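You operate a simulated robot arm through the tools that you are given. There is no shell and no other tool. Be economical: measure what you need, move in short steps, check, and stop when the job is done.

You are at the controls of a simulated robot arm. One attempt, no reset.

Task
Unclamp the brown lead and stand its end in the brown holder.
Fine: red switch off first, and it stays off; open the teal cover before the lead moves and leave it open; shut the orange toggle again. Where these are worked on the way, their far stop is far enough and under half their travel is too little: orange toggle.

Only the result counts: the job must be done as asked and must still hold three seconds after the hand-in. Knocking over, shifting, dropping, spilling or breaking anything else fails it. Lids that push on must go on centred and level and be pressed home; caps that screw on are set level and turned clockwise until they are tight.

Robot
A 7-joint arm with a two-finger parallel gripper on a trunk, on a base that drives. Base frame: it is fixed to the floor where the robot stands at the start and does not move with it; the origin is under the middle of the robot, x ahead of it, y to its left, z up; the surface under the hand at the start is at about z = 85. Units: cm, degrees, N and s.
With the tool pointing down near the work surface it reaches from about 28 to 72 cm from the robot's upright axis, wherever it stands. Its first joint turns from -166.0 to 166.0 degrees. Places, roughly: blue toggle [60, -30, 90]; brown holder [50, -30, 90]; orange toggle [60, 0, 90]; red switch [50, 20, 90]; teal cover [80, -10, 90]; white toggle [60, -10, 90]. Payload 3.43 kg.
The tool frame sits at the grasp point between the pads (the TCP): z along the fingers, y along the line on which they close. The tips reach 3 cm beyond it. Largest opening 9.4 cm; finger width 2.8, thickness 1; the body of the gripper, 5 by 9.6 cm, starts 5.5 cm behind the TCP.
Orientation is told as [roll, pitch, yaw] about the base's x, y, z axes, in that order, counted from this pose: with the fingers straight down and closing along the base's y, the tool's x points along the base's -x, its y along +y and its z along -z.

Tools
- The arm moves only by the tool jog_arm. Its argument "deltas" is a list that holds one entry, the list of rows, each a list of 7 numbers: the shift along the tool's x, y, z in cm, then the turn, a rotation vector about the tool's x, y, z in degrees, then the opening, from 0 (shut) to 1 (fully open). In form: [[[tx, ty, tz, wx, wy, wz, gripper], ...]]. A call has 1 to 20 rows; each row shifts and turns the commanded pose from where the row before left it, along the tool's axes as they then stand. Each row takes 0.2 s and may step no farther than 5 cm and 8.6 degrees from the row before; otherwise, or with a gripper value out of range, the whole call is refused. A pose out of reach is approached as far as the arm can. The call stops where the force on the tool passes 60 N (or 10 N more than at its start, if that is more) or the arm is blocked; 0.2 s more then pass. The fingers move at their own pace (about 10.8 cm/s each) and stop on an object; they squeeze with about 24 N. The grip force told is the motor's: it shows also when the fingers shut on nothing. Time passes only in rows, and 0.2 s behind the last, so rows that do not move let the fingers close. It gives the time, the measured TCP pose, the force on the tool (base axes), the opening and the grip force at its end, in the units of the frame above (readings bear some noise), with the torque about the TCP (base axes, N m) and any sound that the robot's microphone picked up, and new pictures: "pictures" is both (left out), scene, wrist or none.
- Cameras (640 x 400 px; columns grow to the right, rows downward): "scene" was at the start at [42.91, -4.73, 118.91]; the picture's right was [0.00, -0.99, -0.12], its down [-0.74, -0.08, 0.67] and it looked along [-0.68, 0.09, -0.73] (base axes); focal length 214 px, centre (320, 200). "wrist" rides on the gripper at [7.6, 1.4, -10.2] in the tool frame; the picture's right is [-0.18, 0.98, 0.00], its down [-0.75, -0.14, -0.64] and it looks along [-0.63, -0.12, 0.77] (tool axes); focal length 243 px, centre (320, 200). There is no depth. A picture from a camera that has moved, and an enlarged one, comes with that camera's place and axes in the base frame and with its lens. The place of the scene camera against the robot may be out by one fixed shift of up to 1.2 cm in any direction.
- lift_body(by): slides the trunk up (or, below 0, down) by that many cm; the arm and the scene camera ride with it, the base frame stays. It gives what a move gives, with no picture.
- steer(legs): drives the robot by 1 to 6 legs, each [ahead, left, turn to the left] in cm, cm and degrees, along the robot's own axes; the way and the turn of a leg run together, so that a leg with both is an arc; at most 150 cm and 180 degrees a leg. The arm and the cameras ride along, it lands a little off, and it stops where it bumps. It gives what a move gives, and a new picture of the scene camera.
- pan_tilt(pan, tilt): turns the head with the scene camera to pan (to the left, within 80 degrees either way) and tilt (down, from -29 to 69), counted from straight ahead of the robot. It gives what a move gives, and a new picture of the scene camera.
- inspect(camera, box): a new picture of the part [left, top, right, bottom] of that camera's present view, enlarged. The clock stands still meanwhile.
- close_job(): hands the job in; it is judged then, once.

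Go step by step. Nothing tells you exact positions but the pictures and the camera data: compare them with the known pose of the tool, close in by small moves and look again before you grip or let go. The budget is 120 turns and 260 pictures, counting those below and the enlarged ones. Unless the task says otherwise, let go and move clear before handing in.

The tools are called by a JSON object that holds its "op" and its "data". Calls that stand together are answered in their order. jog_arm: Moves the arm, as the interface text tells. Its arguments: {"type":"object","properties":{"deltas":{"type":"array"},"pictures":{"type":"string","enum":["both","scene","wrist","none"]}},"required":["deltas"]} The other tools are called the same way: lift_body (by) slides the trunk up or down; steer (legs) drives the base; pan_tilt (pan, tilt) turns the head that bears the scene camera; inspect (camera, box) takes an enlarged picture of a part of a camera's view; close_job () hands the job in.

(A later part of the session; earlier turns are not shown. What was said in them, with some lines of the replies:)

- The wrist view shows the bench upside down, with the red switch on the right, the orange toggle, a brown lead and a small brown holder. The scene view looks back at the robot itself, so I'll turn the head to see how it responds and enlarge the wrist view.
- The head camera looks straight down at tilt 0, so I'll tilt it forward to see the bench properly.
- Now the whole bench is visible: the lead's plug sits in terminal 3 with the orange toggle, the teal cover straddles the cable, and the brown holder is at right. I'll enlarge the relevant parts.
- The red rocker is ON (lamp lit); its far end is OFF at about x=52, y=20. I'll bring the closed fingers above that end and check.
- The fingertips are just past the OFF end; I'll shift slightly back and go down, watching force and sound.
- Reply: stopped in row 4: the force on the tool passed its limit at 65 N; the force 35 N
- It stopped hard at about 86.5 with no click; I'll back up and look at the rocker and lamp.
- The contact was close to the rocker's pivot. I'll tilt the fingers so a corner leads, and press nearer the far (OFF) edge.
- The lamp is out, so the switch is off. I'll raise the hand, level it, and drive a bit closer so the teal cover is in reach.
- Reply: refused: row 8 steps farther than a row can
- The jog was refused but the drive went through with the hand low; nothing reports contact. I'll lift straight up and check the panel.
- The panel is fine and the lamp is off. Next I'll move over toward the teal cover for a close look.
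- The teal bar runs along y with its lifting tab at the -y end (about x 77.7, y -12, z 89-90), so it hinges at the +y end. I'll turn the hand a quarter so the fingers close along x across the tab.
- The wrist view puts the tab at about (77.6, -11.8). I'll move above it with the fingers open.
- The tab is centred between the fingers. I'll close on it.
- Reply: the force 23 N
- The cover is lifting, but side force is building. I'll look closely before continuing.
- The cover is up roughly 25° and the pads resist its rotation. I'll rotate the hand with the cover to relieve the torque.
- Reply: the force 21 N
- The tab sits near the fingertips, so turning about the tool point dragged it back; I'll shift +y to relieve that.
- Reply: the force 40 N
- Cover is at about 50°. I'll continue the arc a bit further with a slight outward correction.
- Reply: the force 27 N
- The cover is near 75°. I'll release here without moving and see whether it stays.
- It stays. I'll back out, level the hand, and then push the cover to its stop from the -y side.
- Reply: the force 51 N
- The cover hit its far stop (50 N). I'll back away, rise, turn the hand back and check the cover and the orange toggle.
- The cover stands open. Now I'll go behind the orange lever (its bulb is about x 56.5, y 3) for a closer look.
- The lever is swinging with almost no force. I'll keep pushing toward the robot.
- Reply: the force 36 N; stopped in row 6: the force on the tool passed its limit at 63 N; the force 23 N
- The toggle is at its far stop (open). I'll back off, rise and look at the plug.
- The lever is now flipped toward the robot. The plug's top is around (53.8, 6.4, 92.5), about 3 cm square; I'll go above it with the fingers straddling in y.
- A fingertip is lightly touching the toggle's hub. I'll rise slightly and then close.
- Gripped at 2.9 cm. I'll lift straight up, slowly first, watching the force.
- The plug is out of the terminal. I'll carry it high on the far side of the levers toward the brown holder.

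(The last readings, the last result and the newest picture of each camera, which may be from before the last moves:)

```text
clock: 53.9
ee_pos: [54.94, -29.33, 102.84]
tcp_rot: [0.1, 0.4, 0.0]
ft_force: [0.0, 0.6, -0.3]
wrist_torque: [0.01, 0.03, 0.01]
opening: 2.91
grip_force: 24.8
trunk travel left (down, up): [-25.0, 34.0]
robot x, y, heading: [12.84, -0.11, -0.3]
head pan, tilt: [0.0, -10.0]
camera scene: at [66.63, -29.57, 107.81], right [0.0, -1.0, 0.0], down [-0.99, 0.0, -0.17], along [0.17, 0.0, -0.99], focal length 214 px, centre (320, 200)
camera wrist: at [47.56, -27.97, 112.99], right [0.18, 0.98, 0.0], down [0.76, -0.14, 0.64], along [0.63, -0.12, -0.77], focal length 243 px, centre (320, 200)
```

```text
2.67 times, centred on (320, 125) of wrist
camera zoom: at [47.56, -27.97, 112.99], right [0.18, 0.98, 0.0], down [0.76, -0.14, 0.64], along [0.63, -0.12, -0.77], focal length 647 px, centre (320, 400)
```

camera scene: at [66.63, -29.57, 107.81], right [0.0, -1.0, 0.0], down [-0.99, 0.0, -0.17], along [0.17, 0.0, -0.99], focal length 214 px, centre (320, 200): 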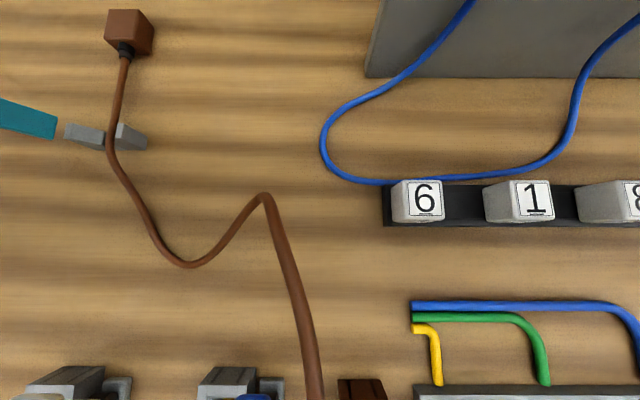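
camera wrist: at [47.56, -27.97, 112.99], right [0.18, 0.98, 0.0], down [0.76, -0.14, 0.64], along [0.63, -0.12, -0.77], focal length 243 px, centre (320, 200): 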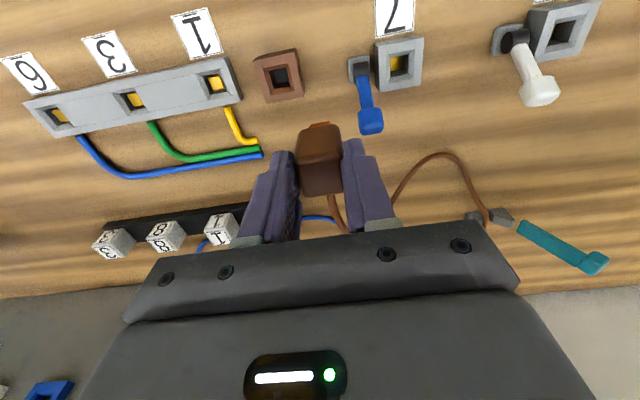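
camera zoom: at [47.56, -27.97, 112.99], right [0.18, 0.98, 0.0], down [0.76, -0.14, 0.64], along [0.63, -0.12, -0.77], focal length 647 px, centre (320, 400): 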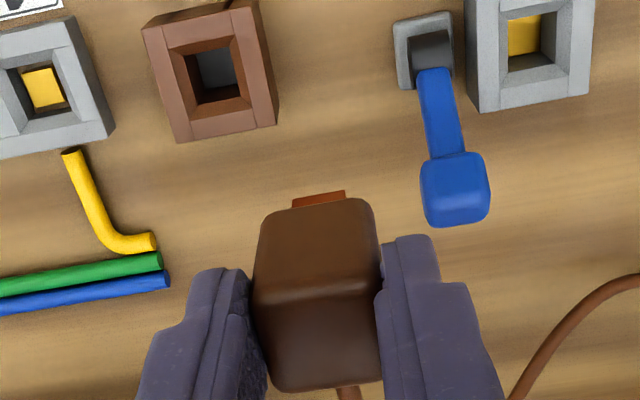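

The holder's opening is at about (52.5, -32.6). I'll move above it and lower partway.

{"op": "jog_arm", "data": {"deltas": [[[1.2, -1.65, 0.5, 0, 0, 0, 0.2], [1.2, -1.6, 1.0, 0, 0, 0, 0.2], [0, 0, 1.5, 0, 0, 0, 0.2], [0, 0, 0, 0, 0, 0, 0.2]]]}}

{"op": "inspect", "data": {"camera": "wrist", "box": [220, 50, 420, 200]}}

```text
clock: 54.9
ee_pos: [52.57, -32.45, 99.83]
tcp_rot: [0.1, 0.3, 0.0]
ft_force: [0.5, -0.5, -1.2]
wrist_torque: [0.03, 0.0, 0.02]
opening: 2.89
grip_force: 23.9
trunk travel left (down, up): [-25.0, 34.0]
robot x, y, heading: [12.59, -0.07, 0.1]
head pan, tilt: [0.0, -10.0]
camera scene: at [64.34, -32.71, 104.92], right [0.0, -1.0, 0.0], down [-0.99, 0.0, -0.17], along [0.17, 0.0, -0.99], focal length 214 px, centre (320, 200)
camera wrist: at [45.27, -31.1, 110.09], right [0.18, 0.98, 0.0], down [0.76, -0.14, 0.64], along [0.63, -0.12, -0.77], focal length 243 px, centre (320, 200)
```

scene: 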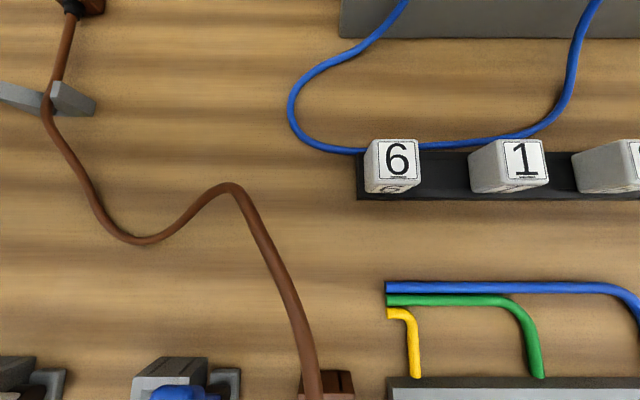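
wrist: 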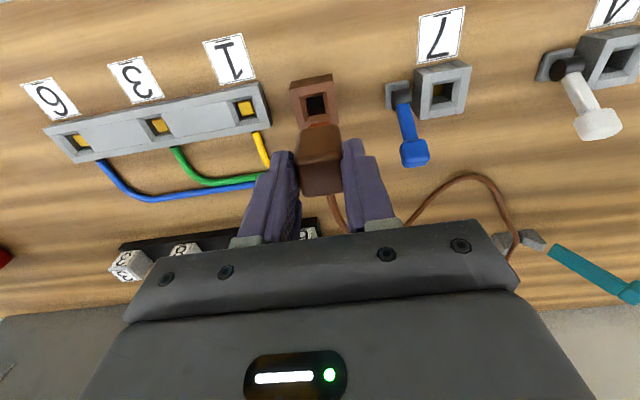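

```text
2.67 times, centred on (320, 125) of wrist
camera zoom: at [45.27, -31.1, 110.09], right [0.18, 0.98, 0.0], down [0.76, -0.14, 0.64], along [0.63, -0.12, -0.77], focal length 647 px, centre (320, 400)
```

zoom: 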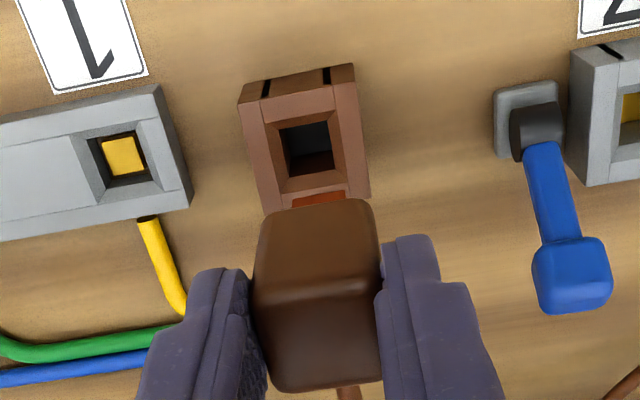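

Compared with the view over terminal 3, I'm about 0.4 cm off in y. I'll correct and lower in small steps.

{"op": "jog_arm", "data": {"deltas": [[[0.15, -0.42, 0, 0, 0, 0, 0.2], [0, 0, 0.48, 0, 0, 0, 0.2], [0, 0, 0, 0, 0, 0, 0.2]]], "pictures": "none"}}

{"op": "inspect", "data": {"camera": "wrist", "box": [220, 80, 420, 230]}}

```text
clock: 55.7
ee_pos: [52.69, -33.06, 99.54]
tcp_rot: [0.1, 0.3, 0.0]
ft_force: [-0.7, -0.5, -1.0]
wrist_torque: [0.01, -0.01, 0.0]
opening: 2.89
grip_force: 24.2
trunk travel left (down, up): [-25.0, 34.0]
robot x, y, heading: [12.9, 0.28, 0.0]
head pan, tilt: [0.0, -10.0]
```

```text
2.67 times, centred on (320, 155) of wrist
camera zoom: at [45.22, -31.63, 109.67], right [0.18, 0.98, 0.0], down [0.76, -0.14, 0.64], along [0.63, -0.12, -0.77], focal length 647 px, centre (320, 320)
```

zoom: 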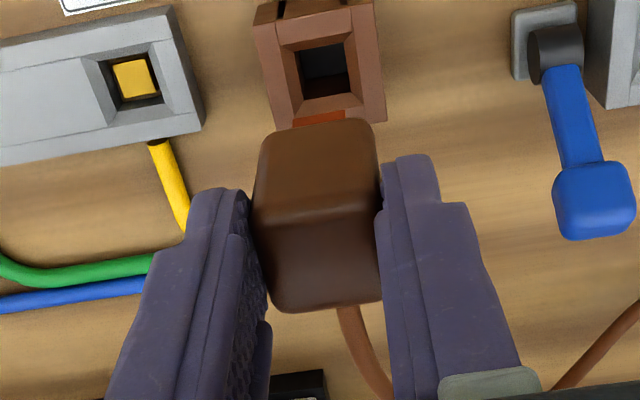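

{"op": "jog_arm", "data": {"deltas": [[[0.25, 0.1, 0, 0, 0, 0, 0.2], [0, 0, 1, 0, 0, 0, 0.2], [0, 0, 1, 0, 0, 0, 0.2], [0, 0, 0, 0, 0, 0, 0.2]]], "pictures": "wrist"}}

{"op": "inspect", "data": {"camera": "wrist", "box": [220, 80, 420, 230]}}

```text
clock: 56.7
ee_pos: [52.37, -32.96, 97.54]
tcp_rot: [0.1, 0.4, 0.1]
ft_force: [-0.6, -1.0, -0.3]
wrist_torque: [0.0, 0.0, 0.02]
opening: 2.89
grip_force: 24.3
trunk travel left (down, up): [-25.0, 34.0]
robot x, y, heading: [12.9, 0.13, 0.3]
head pan, tilt: [0.0, -10.0]
camera wrist: at [45.0, -31.53, 107.69], right [0.18, 0.98, 0.0], down [0.76, -0.14, 0.64], along [0.63, -0.12, -0.77], focal length 243 px, centre (320, 200)
```

wrist: 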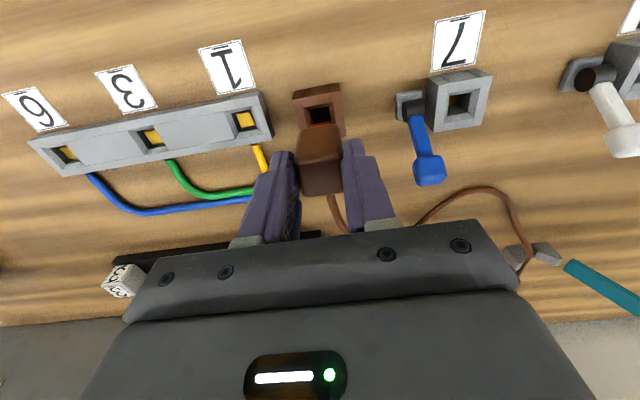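

```text
2.67 times, centred on (320, 155) of wrist
camera zoom: at [45.0, -31.53, 107.69], right [0.18, 0.98, 0.0], down [0.76, -0.14, 0.64], along [0.63, -0.12, -0.77], focal length 647 px, centre (320, 320)
```

zoom: 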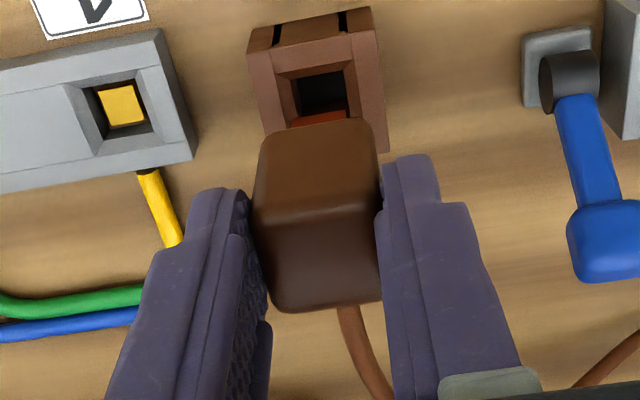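

{"op": "jog_arm", "data": {"deltas": [[[0, 0, 0.5, 0, 0, 0, 0.2], [0, 0, 0.4, 0, 0, 0, 0.2], [0, 0, 0.4, 0, 0, 0, 0.2], [0, 0, 0, 0, 0, 0, 0.2]]], "pictures": "wrist"}}

{"op": "inspect", "data": {"camera": "wrist", "box": [260, 70, 380, 160]}}

```text
clock: 57.7
ee_pos: [52.34, -32.78, 96.09]
tcp_rot: [0.0, 0.3, 0.0]
ft_force: [0.6, -0.1, -1.2]
wrist_torque: [0.02, 0.02, 0.03]
opening: 2.88
grip_force: 24.1
trunk travel left (down, up): [-25.0, 34.0]
robot x, y, heading: [12.79, 0.05, -0.0]
head pan, tilt: [0.0, -10.0]
camera wrist: at [44.92, -31.47, 106.31], right [0.18, 0.98, 0.0], down [0.76, -0.14, 0.64], along [0.63, -0.12, -0.77], focal length 243 px, centre (320, 200)
```

wrist: 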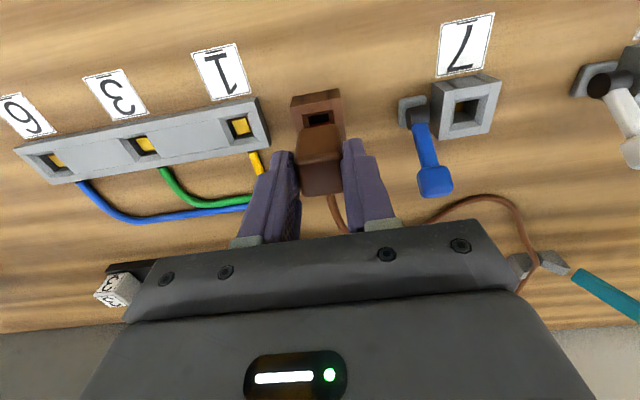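

```text
4.44 times, centred on (320, 115) of wrist
camera zoom: at [44.92, -31.47, 106.31], right [0.18, 0.98, 0.0], down [0.76, -0.14, 0.64], along [0.63, -0.12, -0.77], focal length 1078 px, centre (320, 578)
```

zoom: 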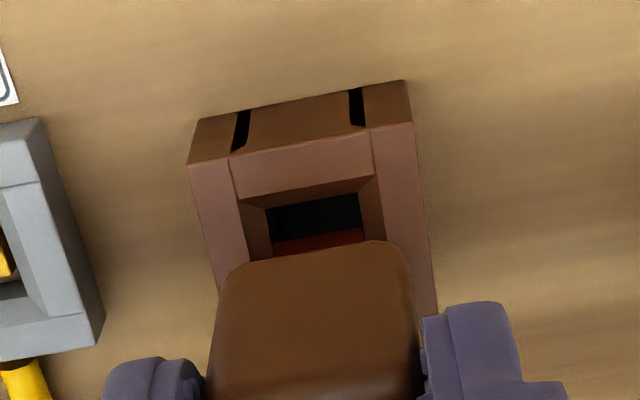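

{"op": "jog_arm", "data": {"deltas": [[[0, 0, 0.5, 0, 0, 0, 0.2], [0, 0, 0.5, 0, 0, 0, 0.2], [0, 0, 0.4, 0, 0, 0, 0.2], [0, 0, 0.3, 0, 0, 0, 0.2], [0, 0, 0, 0, 0, 0, 0.2]]], "pictures": "wrist"}}

{"op": "inspect", "data": {"camera": "wrist", "box": [260, 70, 380, 160]}}

```text
clock: 58.9
ee_pos: [52.2, -32.91, 94.29]
tcp_rot: [0.1, 0.4, 0.1]
ft_force: [-9.3, -0.1, -0.5]
wrist_torque: [-0.04, 0.8, 0.01]
opening: 2.89
grip_force: 23.8
trunk travel left (down, up): [-25.0, 34.0]
robot x, y, heading: [12.73, 0.2, -0.1]
head pan, tilt: [0.0, -10.0]
camera wrist: at [44.79, -31.48, 104.51], right [0.18, 0.98, 0.0], down [0.76, -0.14, 0.64], along [0.63, -0.12, -0.77], focal length 243 px, centre (320, 200)
```

wrist: 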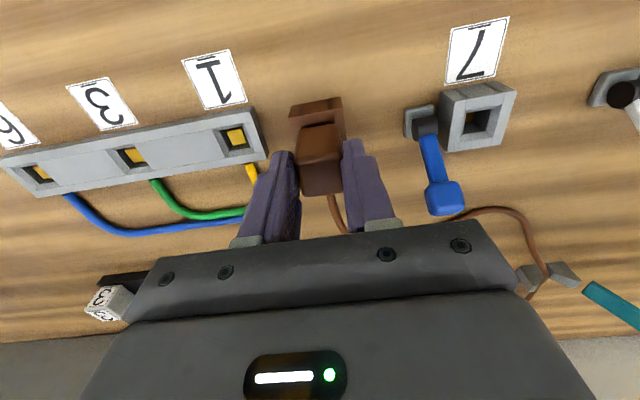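

```text
4.44 times, centred on (320, 115) of wrist
camera zoom: at [44.79, -31.48, 104.51], right [0.18, 0.98, 0.0], down [0.76, -0.14, 0.64], along [0.63, -0.12, -0.77], focal length 1078 px, centre (320, 578)
```

zoom: 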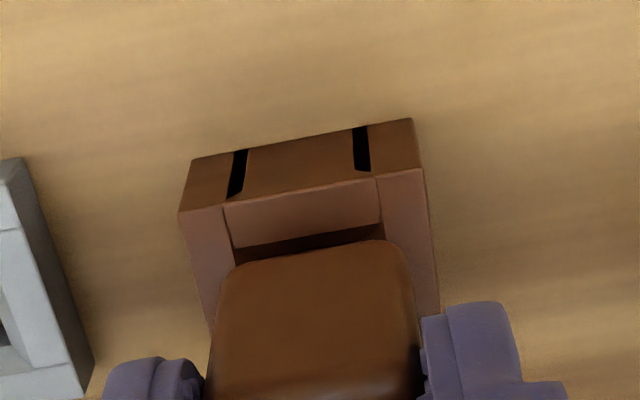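

{"op": "jog_arm", "data": {"deltas": [[[0.12, 0, 0.2, 0, 0, 0, 0.2], [0, 0, 0.2, 0, 0, 0, 0.2], [0, 0, 0.2, 0, 0, 0, 0.2], [0, 0, 0.2, 0, 0, 0, 0.2], [0, 0, 0, 0, 0, 0, 0.2]]], "pictures": "wrist"}}

{"op": "inspect", "data": {"camera": "wrist", "box": [260, 70, 380, 160]}}

```text
clock: 60.1
ee_pos: [52.22, -32.86, 93.6]
tcp_rot: [0.0, 0.2, 0.0]
ft_force: [-4.6, -4.0, 10.7]
wrist_torque: [-0.09, 0.13, -0.03]
opening: 2.87
grip_force: 24.1
trunk travel left (down, up): [-25.0, 34.0]
robot x, y, heading: [13.05, 0.2, 0.1]
head pan, tilt: [0.0, -10.0]
camera wrist: at [44.74, -31.44, 103.88], right [0.18, 0.98, 0.0], down [0.76, -0.14, 0.64], along [0.63, -0.12, -0.77], focal length 243 px, centre (320, 200)
```

wrist: 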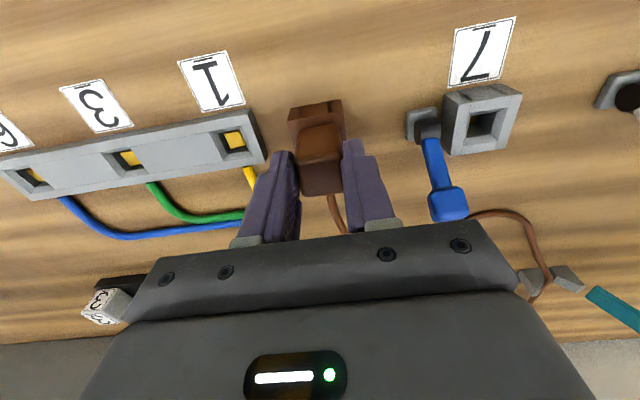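

```text
4.44 times, centred on (320, 115) of wrist
camera zoom: at [44.74, -31.44, 103.88], right [0.18, 0.98, 0.0], down [0.76, -0.14, 0.64], along [0.63, -0.12, -0.77], focal length 1078 px, centre (320, 578)
```

zoom: 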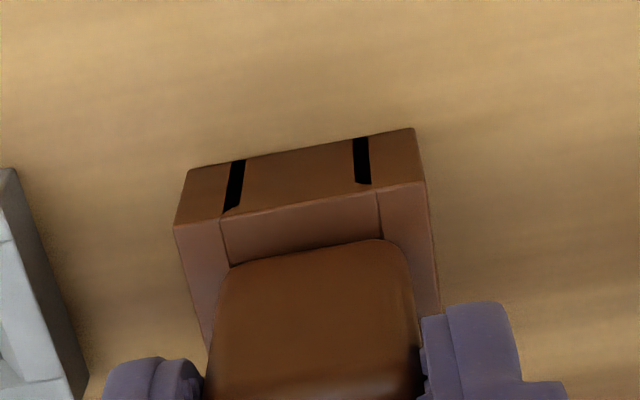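

The seat height matches the one in terminal 3 (93.6) with light contact force, so the plug is home. I'll release and rise.

{"op": "jog_arm", "data": {"deltas": [[[0, 0, 0, 0, 0, 0, 0.35], [0, 0, 0, 0, 0, 0, 0.4], [0, 0, -1, 0, 0, 0, 0.4], [0, 0, -3, 0, 0, 0, 0.4], [0, 0, -4, 0, 0, 0, 0.4], [4, 0, -3, 0, 0, 0, 0.4], [4, 1, -1, 0, 0, 0, 0.4], [3, 1, 0, 0, 0, 0, 0.4], [0, 0, 0, 0, 0, 0, 0]]]}}

{"op": "inspect", "data": {"camera": "scene", "box": [220, 160, 420, 320]}}

```text
clock: 62.1
ee_pos: [41.28, -30.96, 105.78]
tcp_rot: [0.1, 0.3, 0.1]
ft_force: [0.9, 0.1, -0.7]
wrist_torque: [0.01, -0.02, 0.02]
opening: 0.0
grip_force: 24.3
trunk travel left (down, up): [-25.0, 34.0]
robot x, y, heading: [13.17, -0.11, 0.3]
head pan, tilt: [0.0, -10.0]
camera scene: at [52.84, -31.16, 110.69], right [0.0, -1.0, 0.0], down [-0.99, 0.0, -0.17], along [0.17, 0.0, -0.99], focal length 214 px, centre (320, 200)
camera wrist: at [33.77, -29.56, 115.87], right [0.18, 0.98, 0.0], down [0.76, -0.14, 0.64], along [0.63, -0.12, -0.77], focal length 243 px, centre (320, 200)
```

scene: 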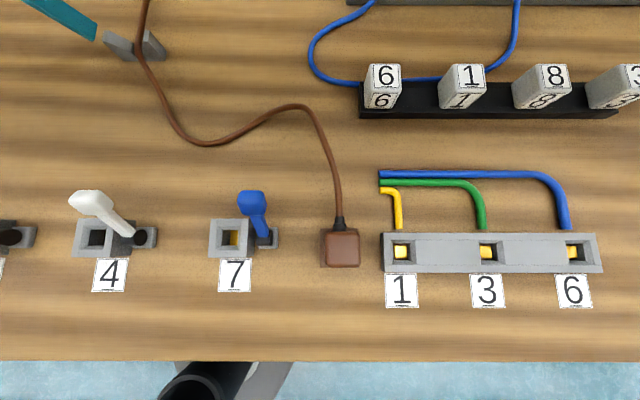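
wrist: 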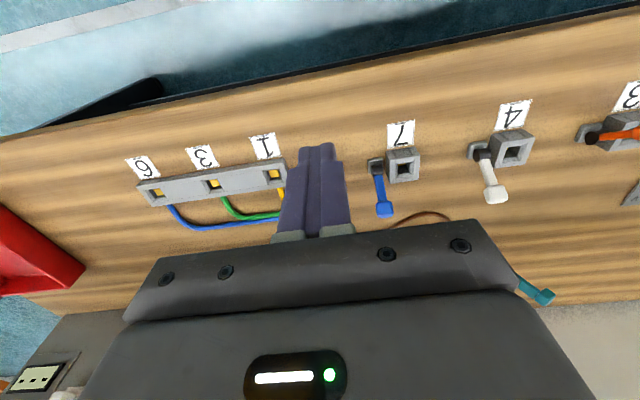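

```text
2.50 times, centred on (320, 240) of scene
camera zoom: at [52.84, -31.16, 110.69], right [0.0, -1.0, 0.0], down [-0.99, 0.0, -0.17], along [0.17, 0.0, -0.99], focal length 536 px, centre (320, 100)
```

zoom: 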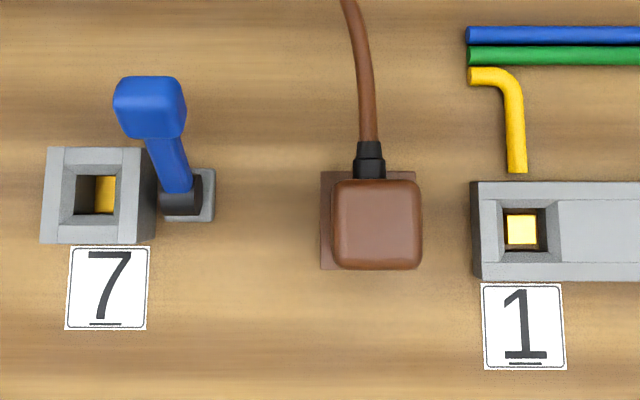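

The lead stands in the brown holder. Now for the orange toggle: I'll go to its near side and push it back away from the robot.

{"op": "jog_arm", "data": {"deltas": [[[-0.2, 4.2, 0, 0, 0, 0, 0], [-0.2, 4.2, 0, 0, 0, 0, 0], [-0.2, 4.2, 0.5, 0, 0, 0, 0], [-0.2, 4.2, 1, 0, 0, 0, 0], [-0.2, 4.2, 1, 0, 0, 0, 0], [-0.2, 4.2, 1, 0, 0, 0, 0], [-0.2, 4.2, 1, 0, 0, 0, 0], [-0.2, 4.2, 1, 0, 0, 0, 0], [0, 0, 0, 0, 0, 0, 0]]]}}

```text
clock: 64.1
ee_pos: [43.15, 3.09, 100.26]
tcp_rot: [0.0, 0.2, -0.1]
ft_force: [-0.1, -0.1, 0.5]
wrist_torque: [-0.02, 0.02, 0.0]
opening: 0.02
grip_force: 23.5
out of reach, approached as far as the arm can: row 7
trunk travel left (down, up): [-25.0, 34.0]
robot x, y, heading: [12.83, -0.21, 0.0]
head pan, tilt: [0.0, -10.0]
camera scene: at [54.78, 2.79, 105.34], right [0.0, -1.0, 0.0], down [-0.99, 0.0, -0.17], along [0.17, 0.0, -0.99], focal length 214 px, centre (320, 200)
camera wrist: at [35.71, 4.42, 110.51], right [0.18, 0.98, 0.0], down [0.76, -0.14, 0.64], along [0.63, -0.12, -0.77], focal length 243 px, centre (320, 200)
```

scene: 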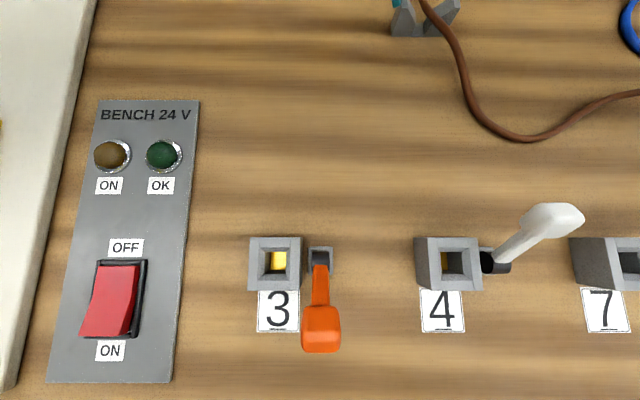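
wrist: 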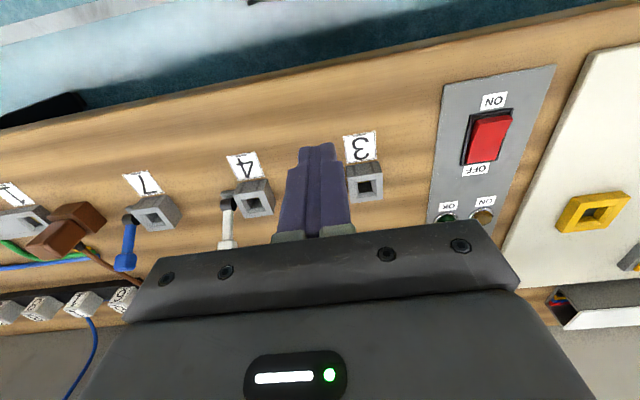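

{"op": "jog_arm", "data": {"deltas": [[[-1.2, -0.2, 2.5, 0, 0, 0, 0], [-0.8, 0, 2.5, 0, 0, 0, 0], [0, 0, 2.5, 0, 0, 0, 0], [0, 0, 0, 0, 0, 0, 0]]]}}

```text
clock: 65.1
ee_pos: [45.31, 2.52, 92.7]
tcp_rot: [0.0, 0.3, 0.0]
ft_force: [0.0, 0.2, 0.3]
wrist_torque: [0.02, -0.03, -0.01]
opening: 0.0
grip_force: 23.4
trunk travel left (down, up): [-25.0, 34.0]
robot x, y, heading: [12.58, -0.1, 0.1]
head pan, tilt: [0.0, -10.0]
camera scene: at [56.94, 2.33, 97.82], right [0.0, -1.0, 0.0], down [-0.99, 0.0, -0.17], along [0.17, 0.0, -0.99], focal length 214 px, centre (320, 200)
camera wrist: at [37.87, 3.94, 102.99], right [0.18, 0.98, 0.0], down [0.76, -0.14, 0.64], along [0.63, -0.12, -0.77], focal length 243 px, centre (320, 200)
```

scene: 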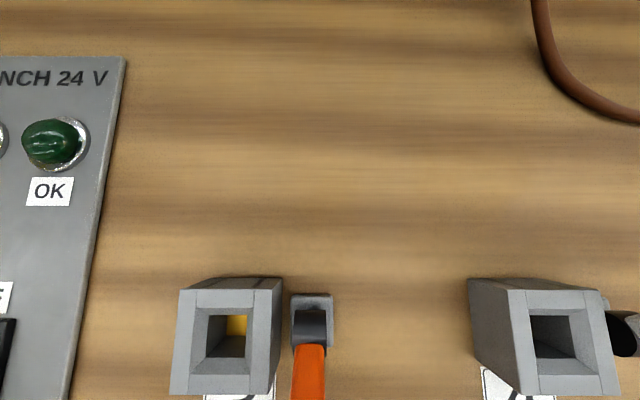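
wrist: 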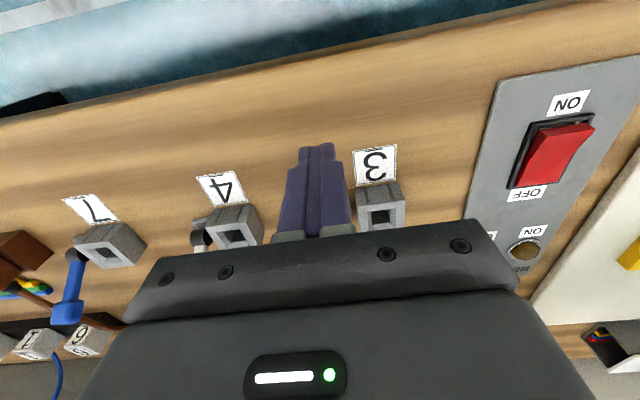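

{"op": "jog_arm", "data": {"deltas": [[[-1, 0.15, 0, 0, 0, 0, 0], [-1, 0, 0, 0, 0, 0, 0], [-0.8, 0, 0, 0, 0, 0, 0], [-0.8, 0, 0, 0, 0, 0, 0], [-0.8, 0, -0.2, 0, 0, 0, 0], [-0.8, 0, -0.3, 0, 0, 0, 0], [-0.8, 0, -0.3, 0, 0, 0, 0], [-0.7, 0, -0.3, 0, 0, 0, 0]]]}}

```text
clock: 66.9
ee_pos: [51.97, 2.59, 93.57]
tcp_rot: [0.0, 0.2, 0.0]
ft_force: [-0.2, 0.8, 0.4]
wrist_torque: [0.05, 0.02, 0.01]
opening: 0.0
grip_force: 24.0
trunk travel left (down, up): [-25.0, 34.0]
robot x, y, heading: [13.06, -0.19, -0.1]
head pan, tilt: [0.0, -10.0]
camera scene: at [63.77, 2.35, 98.65], right [0.0, -1.0, 0.0], down [-0.99, 0.0, -0.17], along [0.17, 0.0, -0.99], focal length 214 px, centre (320, 200)
camera wrist: at [44.7, 3.95, 103.83], right [0.18, 0.98, 0.0], down [0.76, -0.14, 0.64], along [0.63, -0.12, -0.77], focal length 243 px, centre (320, 200)
```

scene: 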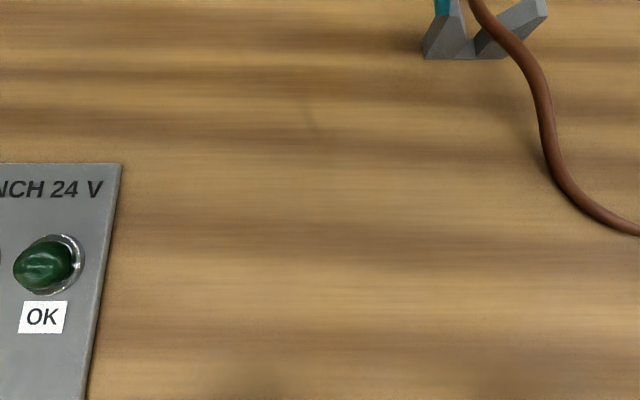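
wrist: 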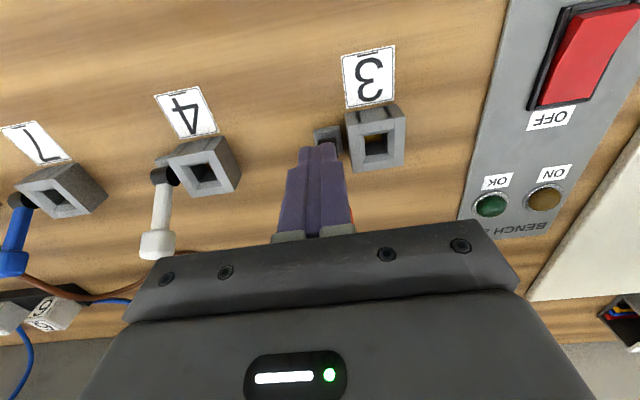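

Lever is now ahead of the fingers; I'll push on to its stop.

{"op": "jog_arm", "data": {"deltas": [[[-0.7, 0, 0, 0, 0, 0, 0], [-0.7, 0, 0, 0, 0, 0, 0], [-0.7, 0, 0, 0, 0, 0, 0], [-0.6, 0, 0, 0, 0, 0, 0], [-0.6, 0, 0, 0, 0, 0, 0], [-0.5, 0, 0, 0, 0, 0, 0], [-0.5, 0, 0, 0, 0, 0, 0]]], "pictures": "wrist"}}

```text
clock: 68.2
ee_pos: [54.16, 2.49, 93.6]
tcp_rot: [-0.1, 2.1, 0.1]
ft_force: [-18.1, 0.2, 1.4]
wrist_torque: [-0.01, 0.47, -0.04]
opening: 0.0
grip_force: 23.9
trunk travel left (down, up): [-25.0, 34.0]
robot x, y, heading: [12.83, -0.01, 0.3]
head pan, tilt: [0.0, -10.0]
stopped in row 6: the force on the tool passed its limit at 62 N (the readings are from after the stop); the commanded pose is now the measured one
camera wrist: at [47.05, 3.96, 103.94], right [0.18, 0.98, -0.01], down [0.78, -0.14, 0.61], along [0.6, -0.12, -0.79], focal length 243 px, centre (320, 200)
```

wrist: 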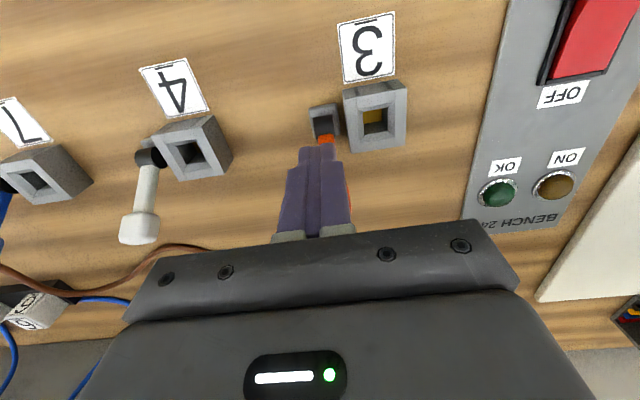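

It hit the far stop. I'll back off, level, rise and look over everything.

{"op": "jog_arm", "data": {"deltas": [[[1, 0, 0, 0, -2, 0, 0], [1, 0, -2, 0, 0, 0, 0], [1.5, 0, -4, 0, 0, 0, 0], [1.5, -1.5, -4, 0, 0, 0, 0], [2, -3, -3.3, 0, 0, 0, 0], [1, -4, -2.5, 0, 0, 0, 0], [0, -4, -2.5, 0, 0, 0, 0], [0, -2, -2, 0, 0, 0, 0], [0, 0, 0, 0, 0, 0, 0]]]}}

{"op": "inspect", "data": {"camera": "scene", "box": [160, 120, 400, 300]}}

```text
clock: 70.2
ee_pos: [46.6, -12.04, 114.08]
tcp_rot: [0.0, -0.3, 0.1]
ft_force: [-0.7, 0.2, -0.3]
wrist_torque: [0.02, 0.01, 0.0]
opening: 0.0
grip_force: 24.6
trunk travel left (down, up): [-25.0, 34.0]
robot x, y, heading: [12.61, -0.09, 0.1]
head pan, tilt: [0.0, -10.0]
camera scene: at [58.22, -12.33, 119.25], right [0.0, -1.0, 0.0], down [-0.98, 0.0, -0.18], along [0.18, 0.0, -0.98], focal length 214 px, centre (320, 200)
camera wrist: at [39.08, -10.73, 124.21], right [0.18, 0.98, 0.0], down [0.75, -0.14, 0.65], along [0.64, -0.12, -0.76], focal length 243 px, centre (320, 200)
```

scene: 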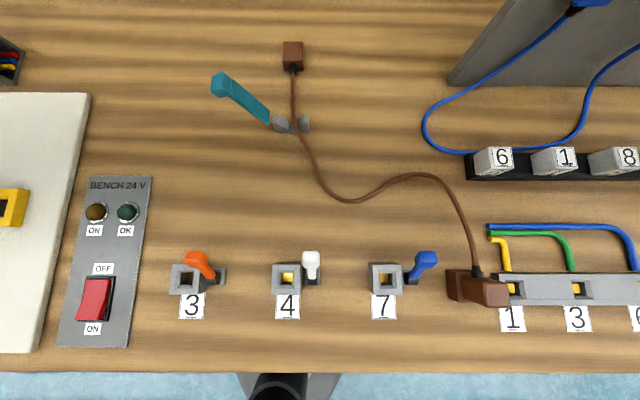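
wrist: 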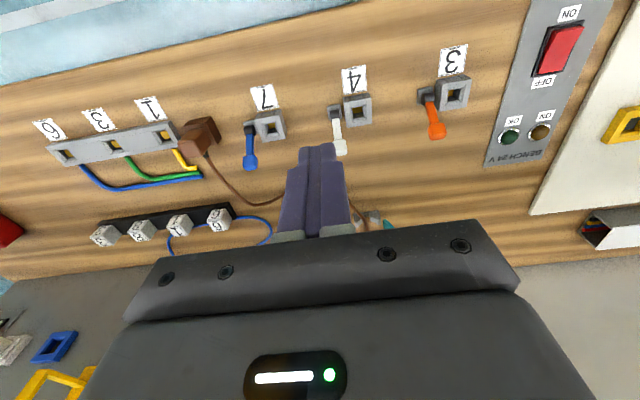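

```text
2.22 times, centred on (280, 210) of scene
camera zoom: at [58.22, -12.33, 119.25], right [0.0, -1.0, 0.0], down [-0.98, 0.0, -0.18], along [0.18, 0.0, -0.98], focal length 477 px, centre (409, 178)
```

zoom: 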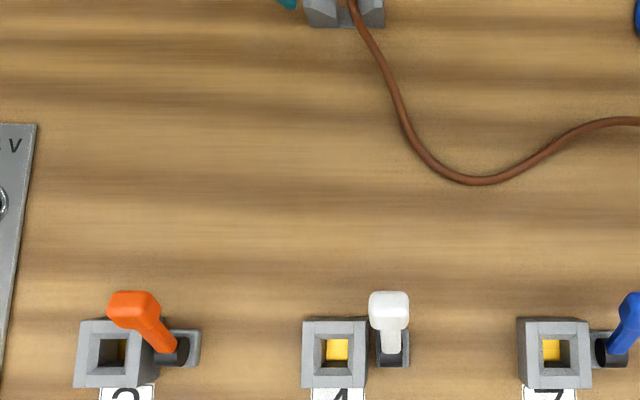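

Orange toggle matches the closed pose of the others, cover is open, lamp off. One last look at the plug and switch.

{"op": "inspect", "data": {"camera": "scene", "box": [400, 200, 560, 320]}}

{"op": "inspect", "data": {"camera": "wrist", "box": [120, 80, 320, 230]}}

```text
3.33 times, centred on (480, 260) of scene
camera zoom: at [58.22, -12.33, 119.25], right [0.0, -1.0, 0.0], down [-0.98, 0.0, -0.18], along [0.18, 0.0, -0.98], focal length 715 px, centre (-213, 0)
```

zoom: 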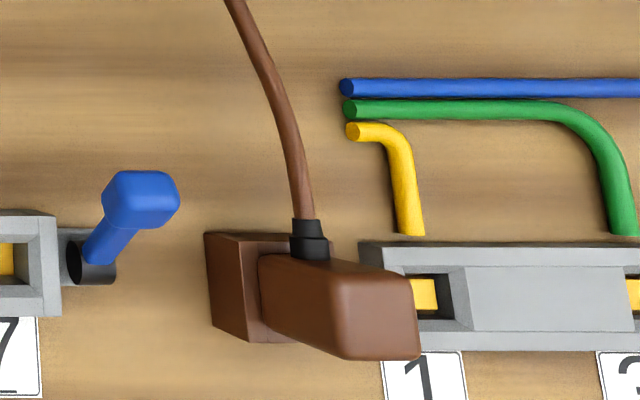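

```text
2.67 times, centred on (220, 155) of wrist
camera zoom: at [39.08, -10.73, 124.21], right [0.18, 0.98, 0.0], down [0.75, -0.14, 0.65], along [0.64, -0.12, -0.76], focal length 647 px, centre (587, 320)
```

zoom: 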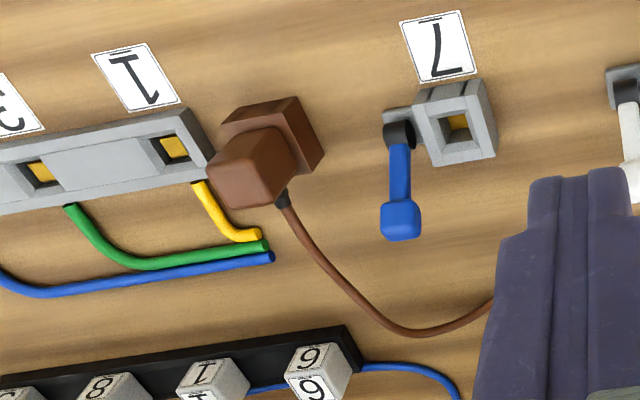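

The plug sits upright and flush on the brown holder, and everything else looks undisturbed. Handing in.

{"op": "close_job", "data": {}}

```text
The job is handed in.
```

The brown lead is unclamped and its end is standing in the brown holder. The red switch is off, the teal cover is open, and the orange toggle is shut again at its stop.

One slip on the way: a lift command was refused, so I drove the base forward about 13 cm with the fingertips still low over the switch panel. It reported no bump, and afterwards the panel looked undamaged and the switch was still off.
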